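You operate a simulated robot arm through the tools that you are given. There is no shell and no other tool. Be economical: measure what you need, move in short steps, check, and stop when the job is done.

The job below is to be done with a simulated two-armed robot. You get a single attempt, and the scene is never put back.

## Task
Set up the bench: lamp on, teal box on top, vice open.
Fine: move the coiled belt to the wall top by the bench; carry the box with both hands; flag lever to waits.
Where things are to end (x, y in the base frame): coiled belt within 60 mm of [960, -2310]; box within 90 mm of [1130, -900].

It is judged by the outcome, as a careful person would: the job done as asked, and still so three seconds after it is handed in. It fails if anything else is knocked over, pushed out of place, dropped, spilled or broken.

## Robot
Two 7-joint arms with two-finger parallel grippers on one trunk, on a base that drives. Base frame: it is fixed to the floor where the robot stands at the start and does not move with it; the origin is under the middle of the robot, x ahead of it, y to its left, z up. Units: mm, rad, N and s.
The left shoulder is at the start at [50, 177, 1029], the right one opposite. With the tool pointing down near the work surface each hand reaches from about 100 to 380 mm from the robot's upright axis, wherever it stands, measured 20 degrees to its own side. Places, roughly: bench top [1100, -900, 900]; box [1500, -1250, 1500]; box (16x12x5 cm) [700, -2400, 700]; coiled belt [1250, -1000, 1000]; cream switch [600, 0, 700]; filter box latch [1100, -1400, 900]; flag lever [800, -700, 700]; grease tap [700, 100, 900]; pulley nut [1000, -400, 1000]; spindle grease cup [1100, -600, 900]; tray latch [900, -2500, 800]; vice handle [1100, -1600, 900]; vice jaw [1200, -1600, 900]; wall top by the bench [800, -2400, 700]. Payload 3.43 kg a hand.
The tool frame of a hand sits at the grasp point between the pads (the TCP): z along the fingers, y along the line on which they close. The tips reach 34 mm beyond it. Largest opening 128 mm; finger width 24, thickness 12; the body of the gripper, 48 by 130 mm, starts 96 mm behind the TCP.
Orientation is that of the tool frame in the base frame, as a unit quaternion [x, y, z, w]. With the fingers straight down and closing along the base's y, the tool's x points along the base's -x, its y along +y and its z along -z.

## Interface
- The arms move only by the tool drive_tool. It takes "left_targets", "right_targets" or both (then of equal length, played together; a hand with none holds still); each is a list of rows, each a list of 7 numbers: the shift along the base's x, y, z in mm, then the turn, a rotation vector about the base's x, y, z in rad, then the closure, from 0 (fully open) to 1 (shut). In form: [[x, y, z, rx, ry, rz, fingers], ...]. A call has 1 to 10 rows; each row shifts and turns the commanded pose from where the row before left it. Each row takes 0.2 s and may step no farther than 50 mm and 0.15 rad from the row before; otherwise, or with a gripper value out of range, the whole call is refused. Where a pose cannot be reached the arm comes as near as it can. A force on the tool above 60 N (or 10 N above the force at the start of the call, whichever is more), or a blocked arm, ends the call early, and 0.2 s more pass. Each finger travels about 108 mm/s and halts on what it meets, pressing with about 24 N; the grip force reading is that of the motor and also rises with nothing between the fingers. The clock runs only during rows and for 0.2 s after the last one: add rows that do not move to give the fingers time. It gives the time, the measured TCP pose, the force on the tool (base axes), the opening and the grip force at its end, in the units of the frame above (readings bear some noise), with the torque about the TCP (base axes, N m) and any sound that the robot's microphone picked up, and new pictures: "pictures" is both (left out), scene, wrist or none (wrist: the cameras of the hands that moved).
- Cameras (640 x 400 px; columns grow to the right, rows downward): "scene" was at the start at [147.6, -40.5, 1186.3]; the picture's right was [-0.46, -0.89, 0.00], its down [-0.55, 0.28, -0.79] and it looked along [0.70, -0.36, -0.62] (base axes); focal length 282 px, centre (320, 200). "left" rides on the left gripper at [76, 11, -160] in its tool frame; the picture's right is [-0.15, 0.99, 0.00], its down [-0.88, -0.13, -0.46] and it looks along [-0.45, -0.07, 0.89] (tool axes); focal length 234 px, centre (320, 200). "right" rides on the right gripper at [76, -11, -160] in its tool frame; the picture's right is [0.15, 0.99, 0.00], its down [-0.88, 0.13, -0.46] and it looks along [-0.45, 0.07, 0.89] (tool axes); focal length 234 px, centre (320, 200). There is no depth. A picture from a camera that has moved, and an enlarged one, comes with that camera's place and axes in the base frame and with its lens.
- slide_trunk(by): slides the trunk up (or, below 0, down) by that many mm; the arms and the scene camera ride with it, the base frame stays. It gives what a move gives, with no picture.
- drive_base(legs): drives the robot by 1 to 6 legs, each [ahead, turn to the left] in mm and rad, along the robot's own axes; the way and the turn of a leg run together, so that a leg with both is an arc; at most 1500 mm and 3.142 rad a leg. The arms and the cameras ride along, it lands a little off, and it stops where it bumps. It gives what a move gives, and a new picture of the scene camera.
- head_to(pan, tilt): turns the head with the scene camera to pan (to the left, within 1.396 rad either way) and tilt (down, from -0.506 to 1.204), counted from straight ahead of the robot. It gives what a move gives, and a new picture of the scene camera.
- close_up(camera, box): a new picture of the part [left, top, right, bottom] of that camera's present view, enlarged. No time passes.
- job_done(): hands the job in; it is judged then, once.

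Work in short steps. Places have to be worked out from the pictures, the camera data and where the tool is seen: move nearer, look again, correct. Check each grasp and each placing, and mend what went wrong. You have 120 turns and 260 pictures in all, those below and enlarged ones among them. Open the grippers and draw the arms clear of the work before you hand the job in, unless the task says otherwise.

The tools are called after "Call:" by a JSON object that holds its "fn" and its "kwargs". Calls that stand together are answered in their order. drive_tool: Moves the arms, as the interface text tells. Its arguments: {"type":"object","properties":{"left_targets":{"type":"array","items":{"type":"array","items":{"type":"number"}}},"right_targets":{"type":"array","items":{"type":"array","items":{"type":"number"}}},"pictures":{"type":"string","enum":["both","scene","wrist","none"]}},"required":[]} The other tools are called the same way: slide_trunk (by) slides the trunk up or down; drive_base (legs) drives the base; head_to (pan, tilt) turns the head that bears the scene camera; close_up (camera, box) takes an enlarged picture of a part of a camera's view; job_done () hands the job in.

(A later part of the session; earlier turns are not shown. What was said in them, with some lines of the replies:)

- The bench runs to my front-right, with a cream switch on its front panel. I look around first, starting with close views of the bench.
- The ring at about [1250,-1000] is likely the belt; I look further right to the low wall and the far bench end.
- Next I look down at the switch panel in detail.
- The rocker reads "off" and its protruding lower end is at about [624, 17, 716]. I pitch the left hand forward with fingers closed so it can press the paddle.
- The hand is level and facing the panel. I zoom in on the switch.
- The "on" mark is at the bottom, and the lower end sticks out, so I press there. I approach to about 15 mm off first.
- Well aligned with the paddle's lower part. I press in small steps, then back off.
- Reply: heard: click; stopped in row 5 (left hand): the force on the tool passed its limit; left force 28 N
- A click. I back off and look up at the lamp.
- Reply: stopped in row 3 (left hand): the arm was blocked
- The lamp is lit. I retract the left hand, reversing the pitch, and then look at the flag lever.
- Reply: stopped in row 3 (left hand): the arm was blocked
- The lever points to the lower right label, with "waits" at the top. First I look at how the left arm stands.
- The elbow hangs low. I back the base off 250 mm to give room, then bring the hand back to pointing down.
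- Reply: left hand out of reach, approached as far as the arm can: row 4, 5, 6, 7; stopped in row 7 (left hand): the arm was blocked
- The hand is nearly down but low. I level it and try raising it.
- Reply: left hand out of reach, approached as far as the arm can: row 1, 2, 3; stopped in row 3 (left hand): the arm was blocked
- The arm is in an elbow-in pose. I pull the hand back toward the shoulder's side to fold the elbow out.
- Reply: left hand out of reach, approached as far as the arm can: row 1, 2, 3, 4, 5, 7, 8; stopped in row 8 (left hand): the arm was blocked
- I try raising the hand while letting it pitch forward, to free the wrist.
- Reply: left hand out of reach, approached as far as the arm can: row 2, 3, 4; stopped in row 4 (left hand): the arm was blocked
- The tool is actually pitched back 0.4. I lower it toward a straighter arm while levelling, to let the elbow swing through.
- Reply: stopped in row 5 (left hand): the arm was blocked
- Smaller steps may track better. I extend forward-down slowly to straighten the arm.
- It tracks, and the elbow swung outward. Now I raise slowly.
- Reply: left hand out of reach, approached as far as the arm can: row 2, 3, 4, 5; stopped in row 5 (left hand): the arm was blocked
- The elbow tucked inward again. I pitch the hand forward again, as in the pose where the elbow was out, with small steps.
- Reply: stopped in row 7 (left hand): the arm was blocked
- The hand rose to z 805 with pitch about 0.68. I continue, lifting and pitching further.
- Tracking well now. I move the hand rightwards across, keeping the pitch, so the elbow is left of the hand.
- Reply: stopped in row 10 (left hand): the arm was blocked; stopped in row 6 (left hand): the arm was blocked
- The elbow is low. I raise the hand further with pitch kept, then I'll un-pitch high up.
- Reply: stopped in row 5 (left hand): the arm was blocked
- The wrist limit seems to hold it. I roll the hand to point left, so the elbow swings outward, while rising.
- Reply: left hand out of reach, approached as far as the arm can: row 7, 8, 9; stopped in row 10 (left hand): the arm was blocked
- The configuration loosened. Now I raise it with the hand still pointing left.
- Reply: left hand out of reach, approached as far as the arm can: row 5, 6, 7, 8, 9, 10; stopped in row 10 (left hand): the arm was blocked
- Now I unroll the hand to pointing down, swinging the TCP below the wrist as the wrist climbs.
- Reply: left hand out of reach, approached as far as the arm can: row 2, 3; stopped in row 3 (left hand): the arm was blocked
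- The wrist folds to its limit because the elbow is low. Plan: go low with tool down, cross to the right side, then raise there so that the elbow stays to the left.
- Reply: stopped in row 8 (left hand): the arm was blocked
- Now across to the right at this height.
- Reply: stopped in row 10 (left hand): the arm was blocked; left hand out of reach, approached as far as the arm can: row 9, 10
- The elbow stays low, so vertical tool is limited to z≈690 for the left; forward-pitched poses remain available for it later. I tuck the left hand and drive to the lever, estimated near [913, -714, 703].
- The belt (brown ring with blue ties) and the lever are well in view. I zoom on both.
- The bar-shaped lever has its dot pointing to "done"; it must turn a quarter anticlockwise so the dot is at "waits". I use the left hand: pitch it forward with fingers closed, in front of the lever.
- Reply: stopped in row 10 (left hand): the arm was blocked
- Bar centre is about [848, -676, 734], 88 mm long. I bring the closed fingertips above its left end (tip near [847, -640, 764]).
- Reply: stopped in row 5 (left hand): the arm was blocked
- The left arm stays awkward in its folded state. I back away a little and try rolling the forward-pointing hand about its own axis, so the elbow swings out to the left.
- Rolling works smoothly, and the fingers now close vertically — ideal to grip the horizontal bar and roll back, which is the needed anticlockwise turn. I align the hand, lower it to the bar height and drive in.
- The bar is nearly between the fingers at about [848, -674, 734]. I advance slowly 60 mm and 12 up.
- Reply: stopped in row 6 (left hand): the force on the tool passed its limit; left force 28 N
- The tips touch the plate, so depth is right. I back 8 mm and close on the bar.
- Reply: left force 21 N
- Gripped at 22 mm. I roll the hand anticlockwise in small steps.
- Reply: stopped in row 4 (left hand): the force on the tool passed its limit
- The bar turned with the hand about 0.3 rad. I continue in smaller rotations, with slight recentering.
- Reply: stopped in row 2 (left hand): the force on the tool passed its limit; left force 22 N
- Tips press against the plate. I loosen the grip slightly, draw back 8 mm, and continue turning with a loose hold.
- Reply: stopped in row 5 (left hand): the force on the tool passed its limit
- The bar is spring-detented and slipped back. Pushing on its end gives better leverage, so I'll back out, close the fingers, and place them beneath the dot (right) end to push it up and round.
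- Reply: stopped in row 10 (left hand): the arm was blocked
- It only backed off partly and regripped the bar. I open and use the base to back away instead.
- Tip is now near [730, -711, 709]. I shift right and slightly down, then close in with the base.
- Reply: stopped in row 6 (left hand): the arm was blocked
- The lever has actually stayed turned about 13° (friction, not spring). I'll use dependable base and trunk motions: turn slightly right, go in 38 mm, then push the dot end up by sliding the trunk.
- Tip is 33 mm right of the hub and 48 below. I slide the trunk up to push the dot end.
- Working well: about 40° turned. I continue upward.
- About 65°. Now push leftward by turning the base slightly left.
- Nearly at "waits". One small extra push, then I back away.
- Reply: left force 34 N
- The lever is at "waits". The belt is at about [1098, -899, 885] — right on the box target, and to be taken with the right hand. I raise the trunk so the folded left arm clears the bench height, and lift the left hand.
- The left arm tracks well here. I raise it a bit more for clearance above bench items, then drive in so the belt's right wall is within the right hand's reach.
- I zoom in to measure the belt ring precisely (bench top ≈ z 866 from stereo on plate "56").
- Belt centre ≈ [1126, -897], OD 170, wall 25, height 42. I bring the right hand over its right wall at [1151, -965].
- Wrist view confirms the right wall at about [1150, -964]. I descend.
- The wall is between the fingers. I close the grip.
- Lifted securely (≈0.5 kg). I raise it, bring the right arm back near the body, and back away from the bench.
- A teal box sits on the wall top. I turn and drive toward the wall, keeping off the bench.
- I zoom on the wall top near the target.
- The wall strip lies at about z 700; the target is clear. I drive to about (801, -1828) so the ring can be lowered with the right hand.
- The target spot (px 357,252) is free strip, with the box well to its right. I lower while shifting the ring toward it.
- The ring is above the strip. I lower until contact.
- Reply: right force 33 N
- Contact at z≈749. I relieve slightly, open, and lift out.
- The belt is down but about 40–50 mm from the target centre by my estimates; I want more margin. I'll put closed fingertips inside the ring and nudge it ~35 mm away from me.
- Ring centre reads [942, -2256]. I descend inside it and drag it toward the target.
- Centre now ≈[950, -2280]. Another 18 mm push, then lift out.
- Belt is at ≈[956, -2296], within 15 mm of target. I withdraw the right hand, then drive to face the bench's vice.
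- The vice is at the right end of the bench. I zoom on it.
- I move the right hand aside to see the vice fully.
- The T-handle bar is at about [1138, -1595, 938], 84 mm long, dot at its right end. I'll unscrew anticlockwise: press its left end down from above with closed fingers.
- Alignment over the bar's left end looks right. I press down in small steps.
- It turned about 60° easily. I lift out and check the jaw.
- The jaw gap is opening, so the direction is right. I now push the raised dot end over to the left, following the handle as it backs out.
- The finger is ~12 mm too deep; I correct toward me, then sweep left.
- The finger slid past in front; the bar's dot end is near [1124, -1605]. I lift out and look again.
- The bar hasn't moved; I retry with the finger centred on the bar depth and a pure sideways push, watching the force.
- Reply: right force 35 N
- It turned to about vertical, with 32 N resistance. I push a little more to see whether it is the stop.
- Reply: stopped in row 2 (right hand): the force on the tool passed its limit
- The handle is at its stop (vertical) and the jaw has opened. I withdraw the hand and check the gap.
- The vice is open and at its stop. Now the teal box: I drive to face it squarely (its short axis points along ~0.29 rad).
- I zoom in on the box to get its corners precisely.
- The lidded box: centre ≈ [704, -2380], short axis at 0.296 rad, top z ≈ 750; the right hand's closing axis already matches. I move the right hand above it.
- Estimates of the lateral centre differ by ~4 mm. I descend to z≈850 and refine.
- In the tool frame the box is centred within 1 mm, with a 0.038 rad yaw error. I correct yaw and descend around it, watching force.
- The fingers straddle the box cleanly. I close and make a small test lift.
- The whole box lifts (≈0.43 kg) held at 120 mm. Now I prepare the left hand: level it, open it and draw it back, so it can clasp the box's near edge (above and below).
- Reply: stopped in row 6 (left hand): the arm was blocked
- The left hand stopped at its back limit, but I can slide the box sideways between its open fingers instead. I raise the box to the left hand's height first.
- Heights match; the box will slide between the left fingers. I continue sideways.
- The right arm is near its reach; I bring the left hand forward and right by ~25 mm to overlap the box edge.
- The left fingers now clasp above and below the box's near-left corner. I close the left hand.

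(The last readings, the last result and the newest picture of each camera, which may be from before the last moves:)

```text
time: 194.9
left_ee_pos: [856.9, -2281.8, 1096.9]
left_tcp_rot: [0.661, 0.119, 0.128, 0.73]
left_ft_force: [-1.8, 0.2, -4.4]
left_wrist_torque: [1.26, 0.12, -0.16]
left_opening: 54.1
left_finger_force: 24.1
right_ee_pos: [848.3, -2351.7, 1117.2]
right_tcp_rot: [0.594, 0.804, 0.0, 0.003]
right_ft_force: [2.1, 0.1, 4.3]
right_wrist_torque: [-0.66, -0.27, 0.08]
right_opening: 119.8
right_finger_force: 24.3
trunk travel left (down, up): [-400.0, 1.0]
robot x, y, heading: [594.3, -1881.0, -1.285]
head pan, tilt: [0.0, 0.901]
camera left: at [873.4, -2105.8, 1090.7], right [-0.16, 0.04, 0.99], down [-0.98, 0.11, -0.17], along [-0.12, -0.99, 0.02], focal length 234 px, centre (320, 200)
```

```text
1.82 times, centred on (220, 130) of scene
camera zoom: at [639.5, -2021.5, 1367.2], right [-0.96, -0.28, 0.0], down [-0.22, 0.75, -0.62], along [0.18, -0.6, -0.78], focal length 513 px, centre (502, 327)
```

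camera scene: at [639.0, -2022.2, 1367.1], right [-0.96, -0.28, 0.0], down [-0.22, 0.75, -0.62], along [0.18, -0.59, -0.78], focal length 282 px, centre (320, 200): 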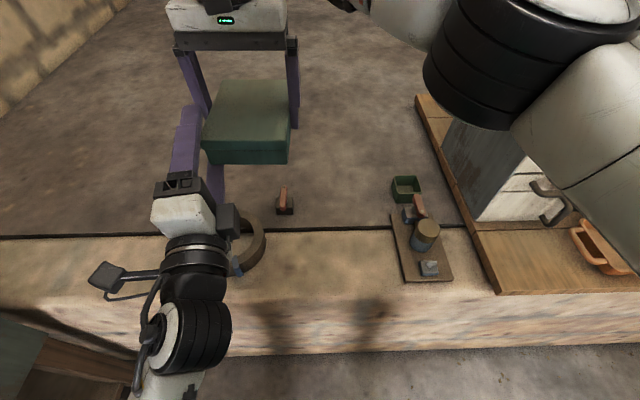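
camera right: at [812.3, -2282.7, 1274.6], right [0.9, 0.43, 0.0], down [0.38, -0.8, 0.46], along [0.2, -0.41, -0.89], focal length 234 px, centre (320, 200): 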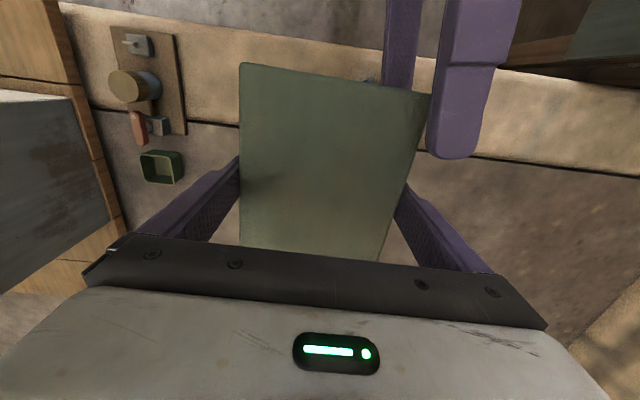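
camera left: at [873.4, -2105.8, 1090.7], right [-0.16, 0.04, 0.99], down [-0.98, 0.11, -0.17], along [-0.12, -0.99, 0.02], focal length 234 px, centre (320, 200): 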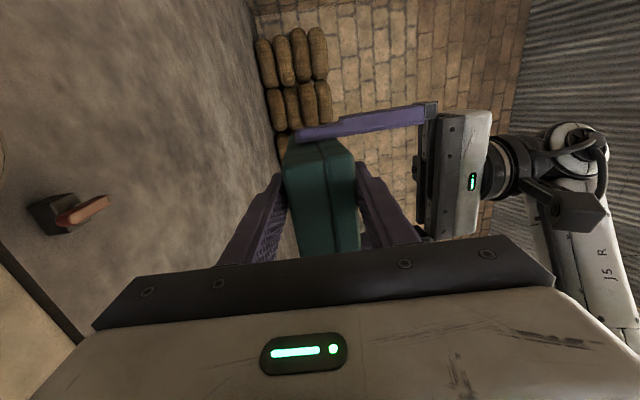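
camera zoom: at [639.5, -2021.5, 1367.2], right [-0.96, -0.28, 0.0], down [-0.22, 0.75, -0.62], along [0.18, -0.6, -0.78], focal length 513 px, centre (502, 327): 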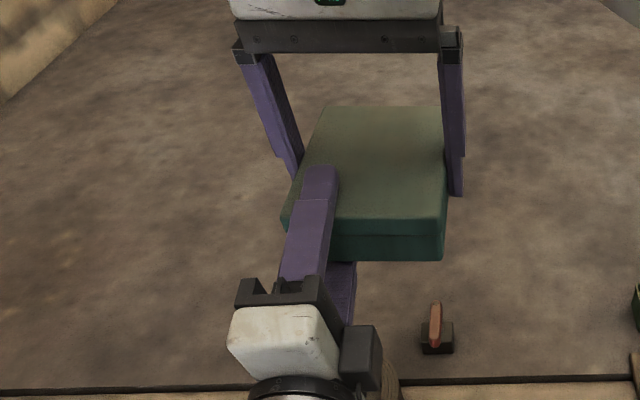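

Both hands now hold the box. I back away from the wall, turn to the bench, and approach in stages.

Call:
{"fn": "drive_base", "kwargs": {"legs": [[-600, 0], [0, 1.65]]}}

Call:
{"fn": "head_to", "kwargs": {"pan": 0.1, "tilt": 0.75}}

```text
time: 202.3
left_ee_pos: [791.4, -997.9, 1095.6]
left_tcp_rot: [0.355, 0.569, 0.63, 0.391]
left_ft_force: [-5.4, -7.9, -12.0]
left_wrist_torque: [-0.3, 1.59, -0.17]
left_opening: 53.3
left_finger_force: 23.8
right_ee_pos: [861.1, -1000.4, 1116.6]
right_tcp_rot: [-0.199, 0.98, 0.003, 0.002]
right_ft_force: [5.5, 9.3, 11.9]
right_wrist_torque: [0.48, -0.62, -0.45]
right_opening: 119.8
right_finger_force: 24.3
trunk travel left (down, up): [-400.0, 1.0]
robot x, y, heading: [420.7, -1296.9, 0.395]
head pan, tilt: [0.0, 0.901]
camera scene: at [555.4, -1244.3, 1367.2], right [0.38, -0.92, 0.0], down [-0.72, -0.3, -0.62], along [0.57, 0.24, -0.78], focal length 282 px, centre (320, 200)
```

scene: 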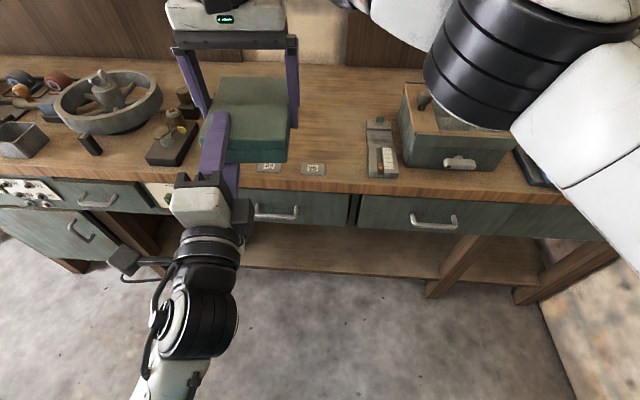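

```text
time: 203.0
left_ee_pos: [792.3, -997.9, 1095.7]
left_tcp_rot: [0.354, 0.57, 0.629, 0.393]
left_ft_force: [16.7, -5.5, -0.1]
left_wrist_torque: [-0.21, 1.17, 0.1]
left_opening: 53.0
left_finger_force: 24.4
right_ee_pos: [861.5, -1002.5, 1117.0]
right_tcp_rot: [-0.199, 0.98, 0.004, 0.0]
right_ft_force: [-16.4, 5.4, 0.0]
right_wrist_torque: [0.35, -0.49, -0.4]
right_opening: 119.7
right_finger_force: 24.2
trunk travel left (down, up): [-400.0, 1.0]
robot x, y, heading: [417.0, -1300.8, 0.393]
head pan, tilt: [0.099, 0.75]
camera scene: at [558.8, -1234.1, 1379.0], right [0.47, -0.88, 0.0], down [-0.6, -0.32, -0.73], along [0.64, 0.34, -0.68], focal length 282 px, centre (320, 200)
```

scene: 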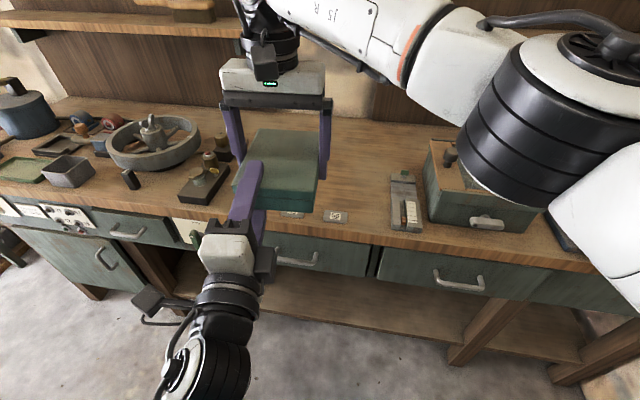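

Both grips hold. The box is at (861, -1002); driving straight ahead ~270 mm brings it over the target.

Call:
{"fn": "drive_base", "kwargs": {"legs": [[268, 0]]}}

Call:
{"fn": "head_to", "kwargs": {"pan": 0.15, "tilt": 0.85}}

```text
time: 204.9
left_ee_pos: [1042.0, -896.8, 1095.2]
left_tcp_rot: [0.356, 0.569, 0.628, 0.393]
left_ft_force: [14.6, -10.3, -5.8]
left_wrist_torque: [-0.26, 1.11, -0.17]
left_opening: 52.7
left_finger_force: 23.9
right_ee_pos: [1113.2, -900.0, 1117.0]
right_tcp_rot: [-0.198, 0.98, 0.004, 0.0]
right_ft_force: [-13.8, 9.6, 0.8]
right_wrist_torque: [0.51, -0.41, -0.56]
right_opening: 120.0
right_finger_force: 23.3
trunk travel left (down, up): [-400.0, 1.0]
robot x, y, heading: [671.6, -1197.6, 0.395]
head pan, tilt: [0.099, 0.75]
camera scene: at [808.7, -1131.1, 1379.0], right [0.47, -0.88, 0.0], down [-0.6, -0.32, -0.73], along [0.64, 0.34, -0.68], focal length 282 px, centre (320, 200)
```

scene: 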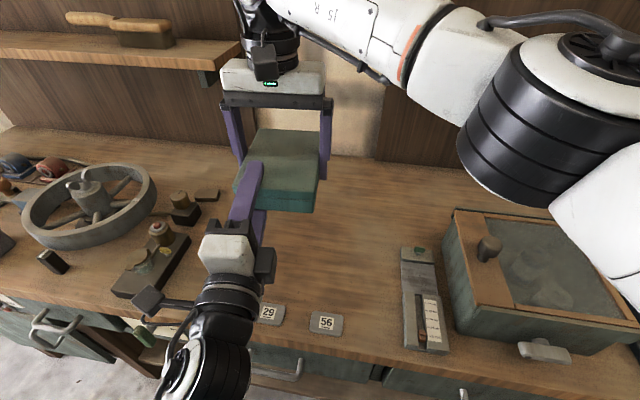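

```text
time: 205.6
left_ee_pos: [1041.1, -897.1, 1095.7]
left_tcp_rot: [0.355, 0.569, 0.629, 0.393]
left_ft_force: [9.7, -4.2, -2.7]
left_wrist_torque: [-0.28, 1.0, 0.29]
left_opening: 52.5
left_finger_force: 24.3
right_ee_pos: [1111.9, -900.1, 1117.4]
right_tcp_rot: [-0.198, 0.98, 0.005, 0.0]
right_ft_force: [-10.0, 3.7, -1.4]
right_wrist_torque: [0.32, -0.61, -0.5]
right_opening: 119.7
right_finger_force: 24.1
trunk travel left (down, up): [-400.0, 1.0]
robot x, y, heading: [669.5, -1197.2, 0.396]
head pan, tilt: [0.15, 0.85]
camera scene: at [801.9, -1130.2, 1371.1], right [0.51, -0.86, 0.0], down [-0.64, -0.39, -0.66], along [0.57, 0.34, -0.75], focal length 282 px, centre (320, 200)
```

scene: 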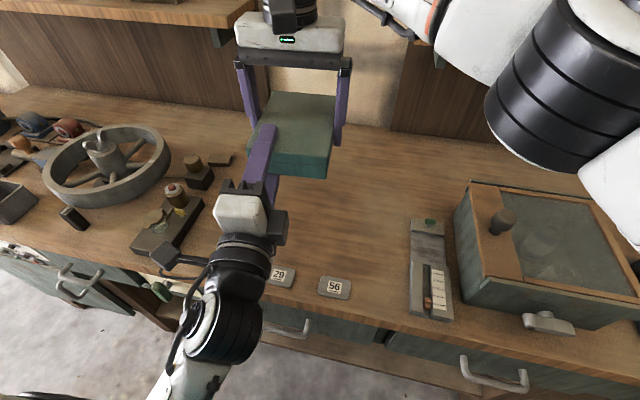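

The box is over [1112, -900]. Now the left hand opens and slides out to the left, clear above the bench items.

Call:
{"fn": "drive_tool", "kwargs": {"left_targets": [[0, 0, 0, 0, 0, 0, 0.5], [0, 0, 0, 0, 0, 0, 0.3], [0, 0, 0, 0, 0, 0, 0.3], [-2, 8, 0, 0, 0, 0, 0.3], [-3, 10, 0, 0, 0, 0, 0.3], [-4, 12, 0, 0, 0, 0, 0.3], [-4, 12, 0, 0, 0, 0, 0.3], [-4, 12, 0, 0, 0, 0, 0.3], [-4, 12, 0, 0, 0, 0, 0.3], [-4, 12, 0, 0, 0, 0, 0.3]], "pictures": "scene"}}

```text
time: 207.8
left_ee_pos: [1015.9, -817.6, 1093.6]
left_tcp_rot: [0.356, 0.57, 0.628, 0.392]
left_ft_force: [-0.1, 0.8, -0.4]
left_wrist_torque: [0.02, -0.01, -0.04]
left_opening: 89.7
left_finger_force: 0.2
right_ee_pos: [1112.9, -900.5, 1117.0]
right_tcp_rot: [-0.197, 0.98, 0.004, 0.001]
right_ft_force: [-0.3, -0.1, -4.1]
right_wrist_torque: [0.0, 0.04, 0.02]
right_opening: 119.8
right_finger_force: 24.5
trunk travel left (down, up): [-400.0, 1.0]
robot x, y, heading: [669.0, -1198.3, 0.394]
head pan, tilt: [0.15, 0.85]
camera scene: at [801.8, -1129.9, 1371.1], right [0.52, -0.86, 0.0], down [-0.64, -0.39, -0.66], along [0.57, 0.34, -0.75], focal length 282 px, centre (320, 200)
```

scene: 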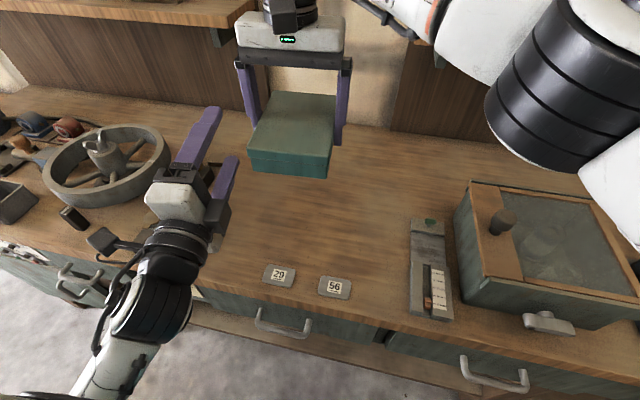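

Left is clear and the right holds the box. I lower it to the bench.

Call:
{"fn": "drive_tool", "kwargs": {"right_targets": [[0, 0, -25, 0, 0, 0, 0.3], [0, 0, -25, 0, 0, 0, 0.3], [0, 0, -25, 0, 0, 0, 0.3], [0, 0, -25, 0, 0, 0, 0.3], [0, 0, -25, 0, 0, 0, 0.3], [0, 0, -25, 0, 0, 0, 0.3], [0, 0, -20, 0, 0, 0, 0.3], [0, 0, -15, 0, 0, 0, 0.3], [0, 0, -8, 0, 0, 0, 0.3]], "pictures": "none"}}

Call:
{"fn": "drive_tool", "kwargs": {"right_targets": [[0, 0, -5, 0, 0, 0, 0.3], [0, 0, -5, 0, 0, 0, 0.3], [0, 0, -4, 0, 0, 0, 0.3], [0, 0, -4, 0, 0, 0, 0.3]], "pictures": "both"}}

```text
time: 209.8
left_ee_pos: [1016.6, -816.4, 1095.5]
left_tcp_rot: [0.355, 0.569, 0.629, 0.393]
left_ft_force: [0.4, 1.0, 0.3]
left_wrist_torque: [0.0, 0.0, -0.02]
left_opening: 89.4
left_finger_force: 0.0
right_ee_pos: [1111.4, -900.7, 924.3]
right_tcp_rot: [-0.198, 0.98, 0.004, 0.0]
right_ft_force: [0.8, -0.2, -3.4]
right_wrist_torque: [0.0, 0.0, -0.01]
right_opening: 120.1
right_finger_force: 24.1
trunk travel left (down, up): [-400.0, 1.0]
robot x, y, heading: [668.2, -1201.0, 0.391]
head pan, tilt: [0.15, 0.85]
```

```text
time: 210.8
left_ee_pos: [1016.7, -818.0, 1095.3]
left_tcp_rot: [0.356, 0.569, 0.628, 0.393]
left_ft_force: [0.5, 0.5, -0.6]
left_wrist_torque: [-0.01, -0.01, -0.01]
left_opening: 89.3
left_finger_force: 0.0
right_ee_pos: [1111.1, -901.2, 906.2]
right_tcp_rot: [-0.197, 0.98, 0.004, 0.002]
right_ft_force: [0.4, -0.3, 5.6]
right_wrist_torque: [-0.78, 0.39, 0.08]
right_opening: 119.6
right_finger_force: 24.3
trunk travel left (down, up): [-400.0, 1.0]
robot x, y, heading: [668.3, -1195.9, 0.387]
head pan, tilt: [0.15, 0.85]
camera scene: at [801.2, -1130.6, 1371.4], right [0.52, -0.86, 0.0], down [-0.64, -0.39, -0.66], along [0.57, 0.34, -0.75], focal length 282 px, centre (320, 200)
camera right: at [1046.0, -941.2, 1066.3], right [-0.52, 0.85, 0.01], down [0.76, 0.46, 0.46], along [0.39, 0.24, -0.89], focal length 234 px, centre (320, 200)
```

scene: 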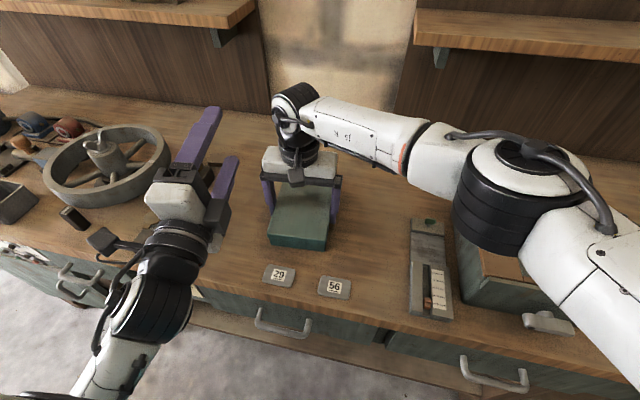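
right: 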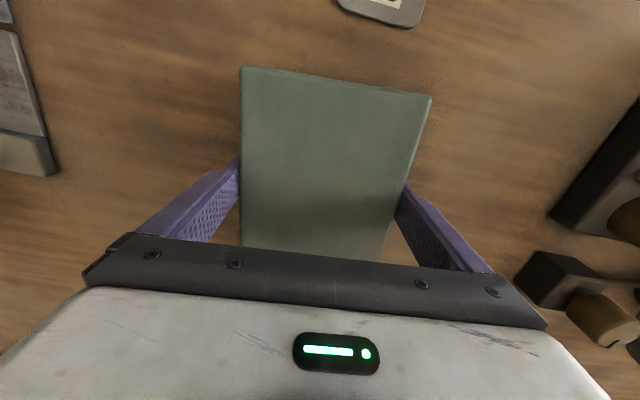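

Contact (+10 N change): the box rests on the bench at [1111, -901]. I open and lift straight up.

Call:
{"fn": "drive_tool", "kwargs": {"right_targets": [[0, 0, 0, 0, 0, 0, 0], [0, 0, 0, 0, 0, 0, 0], [0, 0, 0, 0, 0, 0, 0], [0, 0, 10, 0, 0, 0, 0], [0, 0, 20, 0, 0, 0, 0], [0, 0, 30, 0, 0, 0, 0], [0, 0, 30, 0, 0, 0, 0], [0, 0, 30, 0, 0, 0, 0], [0, 0, 30, 0, 0, 0, 0], [0, 0, 30, 0, 0, 0, 0]], "pictures": "both"}}

```text
time: 213.0
left_ee_pos: [1015.7, -819.2, 1095.0]
left_tcp_rot: [0.356, 0.569, 0.629, 0.394]
left_ft_force: [-0.3, 0.2, 0.4]
left_wrist_torque: [0.02, -0.03, -0.01]
left_opening: 89.5
left_finger_force: 0.1
right_ee_pos: [1112.0, -899.2, 1087.1]
right_tcp_rot: [-0.198, 0.98, 0.004, 0.001]
right_ft_force: [-0.2, 0.2, -0.8]
right_wrist_torque: [0.0, 0.0, 0.01]
right_opening: 127.8
right_finger_force: 0.0
trunk travel left (down, up): [-400.0, 1.0]
robot x, y, heading: [668.7, -1195.8, 0.392]
head pan, tilt: [0.15, 0.85]
camera scene: at [801.3, -1130.4, 1371.1], right [0.52, -0.86, 0.0], down [-0.64, -0.39, -0.66], along [0.57, 0.34, -0.75], focal length 282 px, centre (320, 200)
camera right: at [1046.0, -940.2, 1246.0], right [-0.52, 0.86, 0.01], down [0.76, 0.46, 0.46], along [0.39, 0.24, -0.89], focal length 234 px, centre (320, 200)
```

scene: 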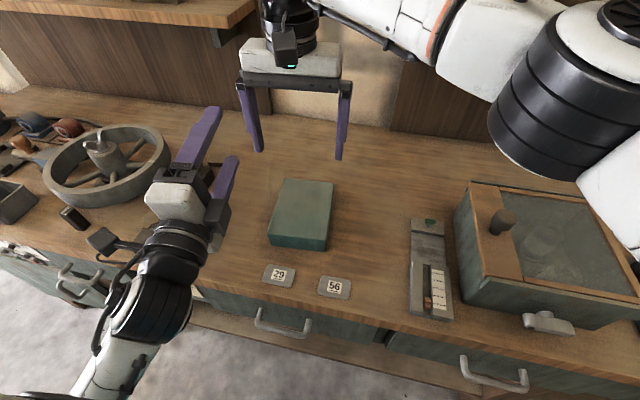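
right: 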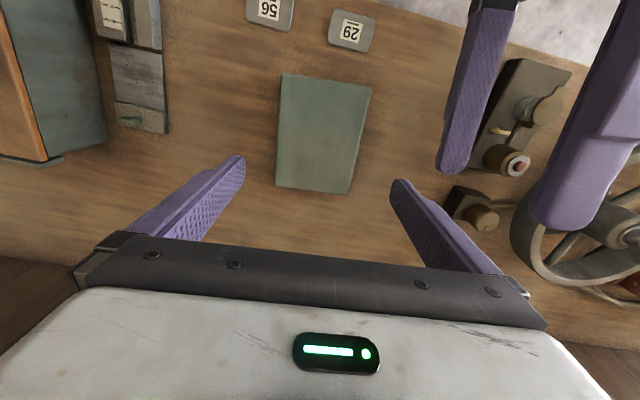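

The box stands well on the bench. I open the left hand fully, back away, and check lamp, lever, and vice.

Call:
{"fn": "drive_base", "kwargs": {"legs": [[-520, 0]]}}

Call:
{"fn": "drive_tool", "kwargs": {"left_targets": [[0, 0, 0, 0, 0, 0, 0.1], [0, 0, 0, 0, 0, 0, 0]], "pictures": "none"}}

Call:
{"fn": "head_to", "kwargs": {"pan": 0.35, "tilt": 0.35}}

Call:
{"fn": "head_to", "kwargs": {"pan": -0.1, "tilt": 0.5}}

```text
time: 216.1
left_ee_pos: [536.8, -1017.9, 1094.7]
left_tcp_rot: [0.357, 0.568, 0.627, 0.395]
left_ft_force: [0.4, 0.0, 0.2]
left_wrist_torque: [-0.04, 0.01, 0.02]
left_opening: 89.6
left_finger_force: 0.0
right_ee_pos: [632.5, -1098.6, 1087.0]
right_tcp_rot: [-0.195, 0.981, 0.003, 0.001]
right_ft_force: [0.2, -0.1, 0.1]
right_wrist_torque: [0.01, -0.01, -0.03]
right_opening: 127.9
right_finger_force: 0.1
trunk travel left (down, up): [-400.0, 1.0]
robot x, y, heading: [184.0, -1392.5, 0.385]
head pan, tilt: [0.15, 0.85]
camera scene: at [319.7, -1328.3, 1371.2], right [0.51, -0.86, 0.0], down [-0.65, -0.38, -0.66], along [0.57, 0.34, -0.75], focal length 282 px, centre (320, 200)
```

scene: 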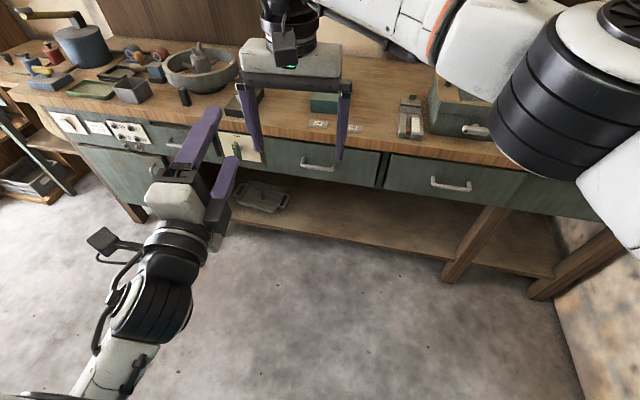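

```text
time: 216.7
left_ee_pos: [535.4, -1018.0, 1095.0]
left_tcp_rot: [0.357, 0.568, 0.627, 0.395]
left_ft_force: [0.6, -0.3, -0.2]
left_wrist_torque: [-0.03, -0.03, -0.02]
left_opening: 128.2
left_finger_force: 0.1
right_ee_pos: [632.3, -1099.1, 1087.2]
right_tcp_rot: [-0.195, 0.981, 0.004, 0.001]
right_ft_force: [0.9, 0.4, 0.5]
right_wrist_torque: [0.01, 0.02, 0.02]
right_opening: 128.1
right_finger_force: 0.0
trunk travel left (down, up): [-400.0, 1.0]
robot x, y, heading: [189.5, -1392.3, 0.393]
head pan, tilt: [0.15, 0.85]
```

```text
time: 217.6
left_ee_pos: [536.9, -1016.7, 1095.1]
left_tcp_rot: [0.357, 0.568, 0.627, 0.395]
left_ft_force: [-0.6, -0.4, 0.2]
left_wrist_torque: [0.0, -0.04, 0.0]
left_opening: 127.9
left_finger_force: 0.2
right_ee_pos: [631.8, -1099.1, 1086.6]
right_tcp_rot: [-0.195, 0.981, 0.004, 0.001]
right_ft_force: [0.2, 0.2, 0.5]
right_wrist_torque: [-0.02, -0.03, 0.0]
right_opening: 128.1
right_finger_force: 0.1
trunk travel left (down, up): [-400.0, 1.0]
robot x, y, heading: [188.1, -1395.7, 0.387]
head pan, tilt: [0.351, 0.351]
camera scene: at [321.9, -1305.5, 1414.7], right [0.67, -0.74, 0.0], down [-0.26, -0.23, -0.94], along [0.7, 0.63, -0.34], focal length 282 px, centre (320, 200)
```

scene: 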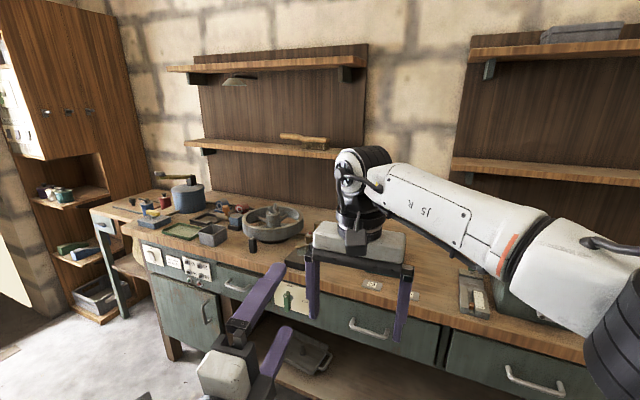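

```text
time: 218.5
left_ee_pos: [536.7, -1016.7, 1094.5]
left_tcp_rot: [0.357, 0.568, 0.628, 0.394]
left_ft_force: [0.1, -0.2, -0.4]
left_wrist_torque: [0.0, 0.0, 0.02]
left_opening: 128.3
left_finger_force: 0.0
right_ee_pos: [632.4, -1099.2, 1087.8]
right_tcp_rot: [-0.195, 0.981, 0.004, 0.001]
right_ft_force: [-0.8, -0.4, 0.5]
right_wrist_torque: [0.0, 0.0, -0.01]
right_opening: 127.8
right_finger_force: 0.0
trunk travel left (down, up): [-400.0, 1.0]
robot x, y, heading: [186.0, -1390.8, 0.389]
head pan, tilt: [-0.099, 0.499]
camera scene: at [340.1, -1342.3, 1401.1], right [0.28, -0.96, 0.0], down [-0.46, -0.14, -0.88], along [0.84, 0.25, -0.48], focal length 282 px, centre (320, 200)
```

scene: 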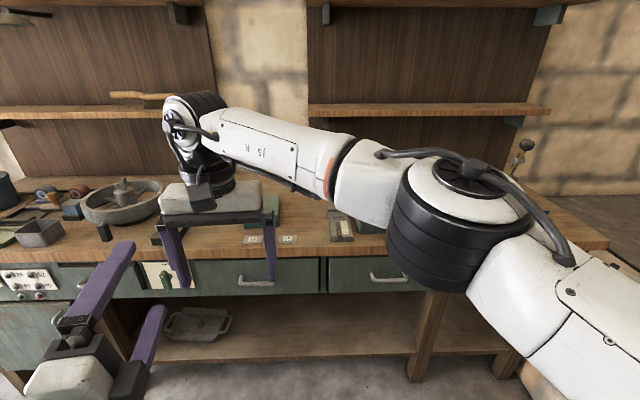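

I verify the lamp and lever with zooms.

Call:
{"fn": "head_to", "kwargs": {"pan": 0.4, "tilt": 0.3}}

Call:
{"fn": "close_up", "kwargs": {"camera": "scene", "box": [200, 60, 320, 140]}}

Call:
{"fn": "close_up", "kwargs": {"camera": "scene", "box": [120, 220, 400, 395]}}

```text
time: 219.4
left_ee_pos: [537.2, -1016.6, 1095.6]
left_tcp_rot: [0.358, 0.568, 0.627, 0.394]
left_ft_force: [-0.5, 0.0, -0.4]
left_wrist_torque: [0.01, 0.02, 0.04]
left_opening: 127.9
left_finger_force: 0.1
right_ee_pos: [632.0, -1098.6, 1086.5]
right_tcp_rot: [-0.195, 0.981, 0.003, 0.001]
right_ft_force: [-0.4, 0.2, 0.6]
right_wrist_torque: [0.02, -0.01, -0.01]
right_opening: 127.9
right_finger_force: 0.0
trunk travel left (down, up): [-400.0, 1.0]
robot x, y, heading: [185.8, -1393.4, 0.388]
head pan, tilt: [0.4, 0.3]
camera scene: at [318.9, -1302.1, 1419.5], right [0.71, -0.71, 0.0], down [-0.21, -0.21, -0.96], along [0.68, 0.67, -0.3], focal length 282 px, centre (320, 200)
```

scene: 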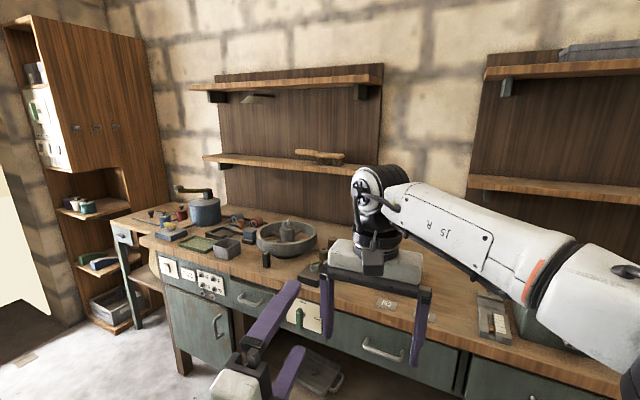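

```text
5.00 times, centred on (260, 100) of scene
camera zoom: at [318.9, -1302.1, 1419.5], right [0.71, -0.71, 0.0], down [-0.21, -0.21, -0.96], along [0.68, 0.67, -0.3], focal length 1411 px, centre (620, 700)
```

zoom: 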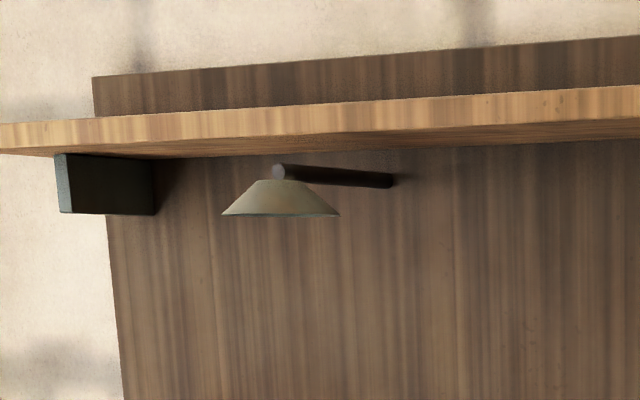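

```text
2.29 times, centred on (260, 308) of scene
camera zoom: at [318.9, -1302.1, 1419.5], right [0.71, -0.71, 0.0], down [-0.21, -0.21, -0.96], along [0.68, 0.67, -0.3], focal length 645 px, centre (457, -46)
```

zoom: 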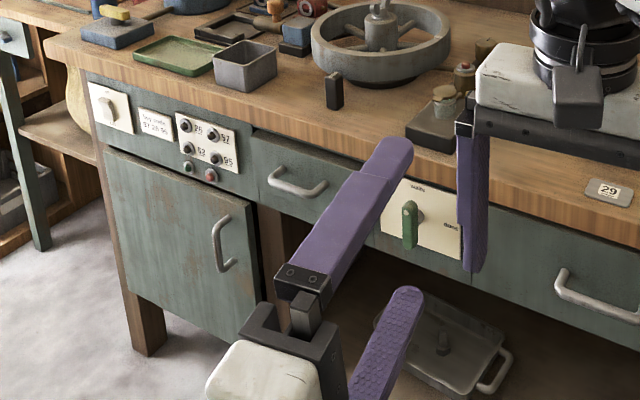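

The switch stays in "on" and the lever points to "waits". I lower the trunk to glimpse the lamp's underside as a last check.

Call:
{"fn": "slide_trunk", "kwargs": {"by": -250}}

Call:
{"fn": "head_to", "kwargs": {"pan": 0.4, "tilt": 0.1}}

Call:
{"fn": "close_up", "kwargs": {"camera": "scene", "box": [180, 20, 380, 145]}}

```text
time: 222.0
left_ee_pos: [536.1, -1017.2, 846.2]
left_tcp_rot: [0.356, 0.568, 0.628, 0.395]
left_ft_force: [1.1, 0.4, 0.5]
left_wrist_torque: [-0.01, 0.03, -0.02]
left_opening: 127.8
left_finger_force: 0.0
right_ee_pos: [632.5, -1099.0, 836.2]
right_tcp_rot: [-0.195, 0.981, 0.004, 0.001]
right_ft_force: [0.8, 0.0, -0.1]
right_wrist_torque: [0.0, 0.0, -0.05]
right_opening: 128.1
right_finger_force: 0.1
trunk travel left (down, up): [-150.0, 251.0]
robot x, y, heading: [186.1, -1392.6, 0.386]
head pan, tilt: [0.4, 0.3]
```

```text
time: 222.7
left_ee_pos: [538.3, -1017.6, 845.2]
left_tcp_rot: [0.356, 0.569, 0.627, 0.394]
left_ft_force: [-0.4, 0.3, 0.2]
left_wrist_torque: [-0.03, 0.04, 0.0]
left_opening: 127.5
left_finger_force: 0.0
right_ee_pos: [630.9, -1098.8, 836.6]
right_tcp_rot: [-0.195, 0.981, 0.003, 0.001]
right_ft_force: [-0.4, 1.1, -0.4]
right_wrist_torque: [0.03, 0.01, 0.0]
right_opening: 127.7
right_finger_force: 0.0
trunk travel left (down, up): [-150.0, 251.0]
robot x, y, heading: [188.1, -1395.2, 0.383]
head pan, tilt: [0.4, 0.099]
camera scene: at [317.9, -1303.0, 1188.1], right [0.71, -0.71, 0.0], down [-0.07, -0.07, -0.99], along [0.7, 0.7, -0.1], focal length 282 px, centre (320, 200)
```

scene: 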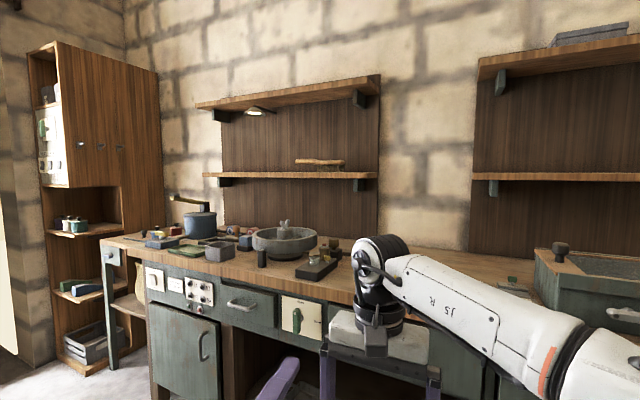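

```text
3.20 times, centred on (280, 82) of scene
camera zoom: at [317.9, -1303.0, 1188.1], right [0.71, -0.71, 0.0], down [-0.07, -0.07, -0.99], along [0.7, 0.7, -0.1], focal length 903 px, centre (448, 576)
```

zoom: 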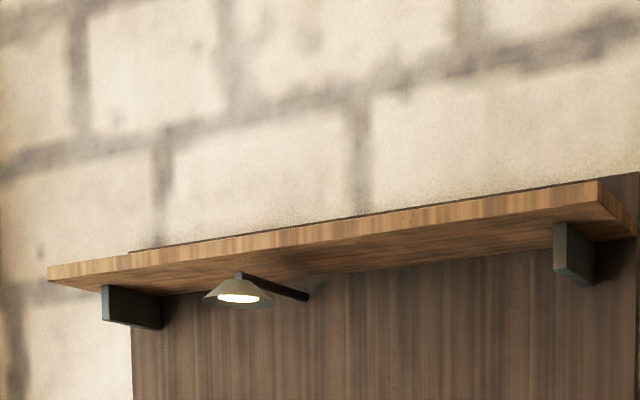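

The lamp is lit, the lever is at "waits", the vice is open, the belt and box are in place, and both hands are open and clear. I hand the job in.

Call:
{"fn": "job_done", "kwargs": {}}

```text
The job is handed in.
```

The bench is set up and the job is handed in:
- **Lamp:** on.
- **Flag lever:** at "waits".
- **Vice:** open to its stop.
- **Coiled belt:** on the wall top, about 15 mm from its mark.
- **Teal box:** on the bench, about 20 mm from its mark. Both hands held it on the way from the wall to the bench, but the right hand alone lifted it off the wall and set it down.
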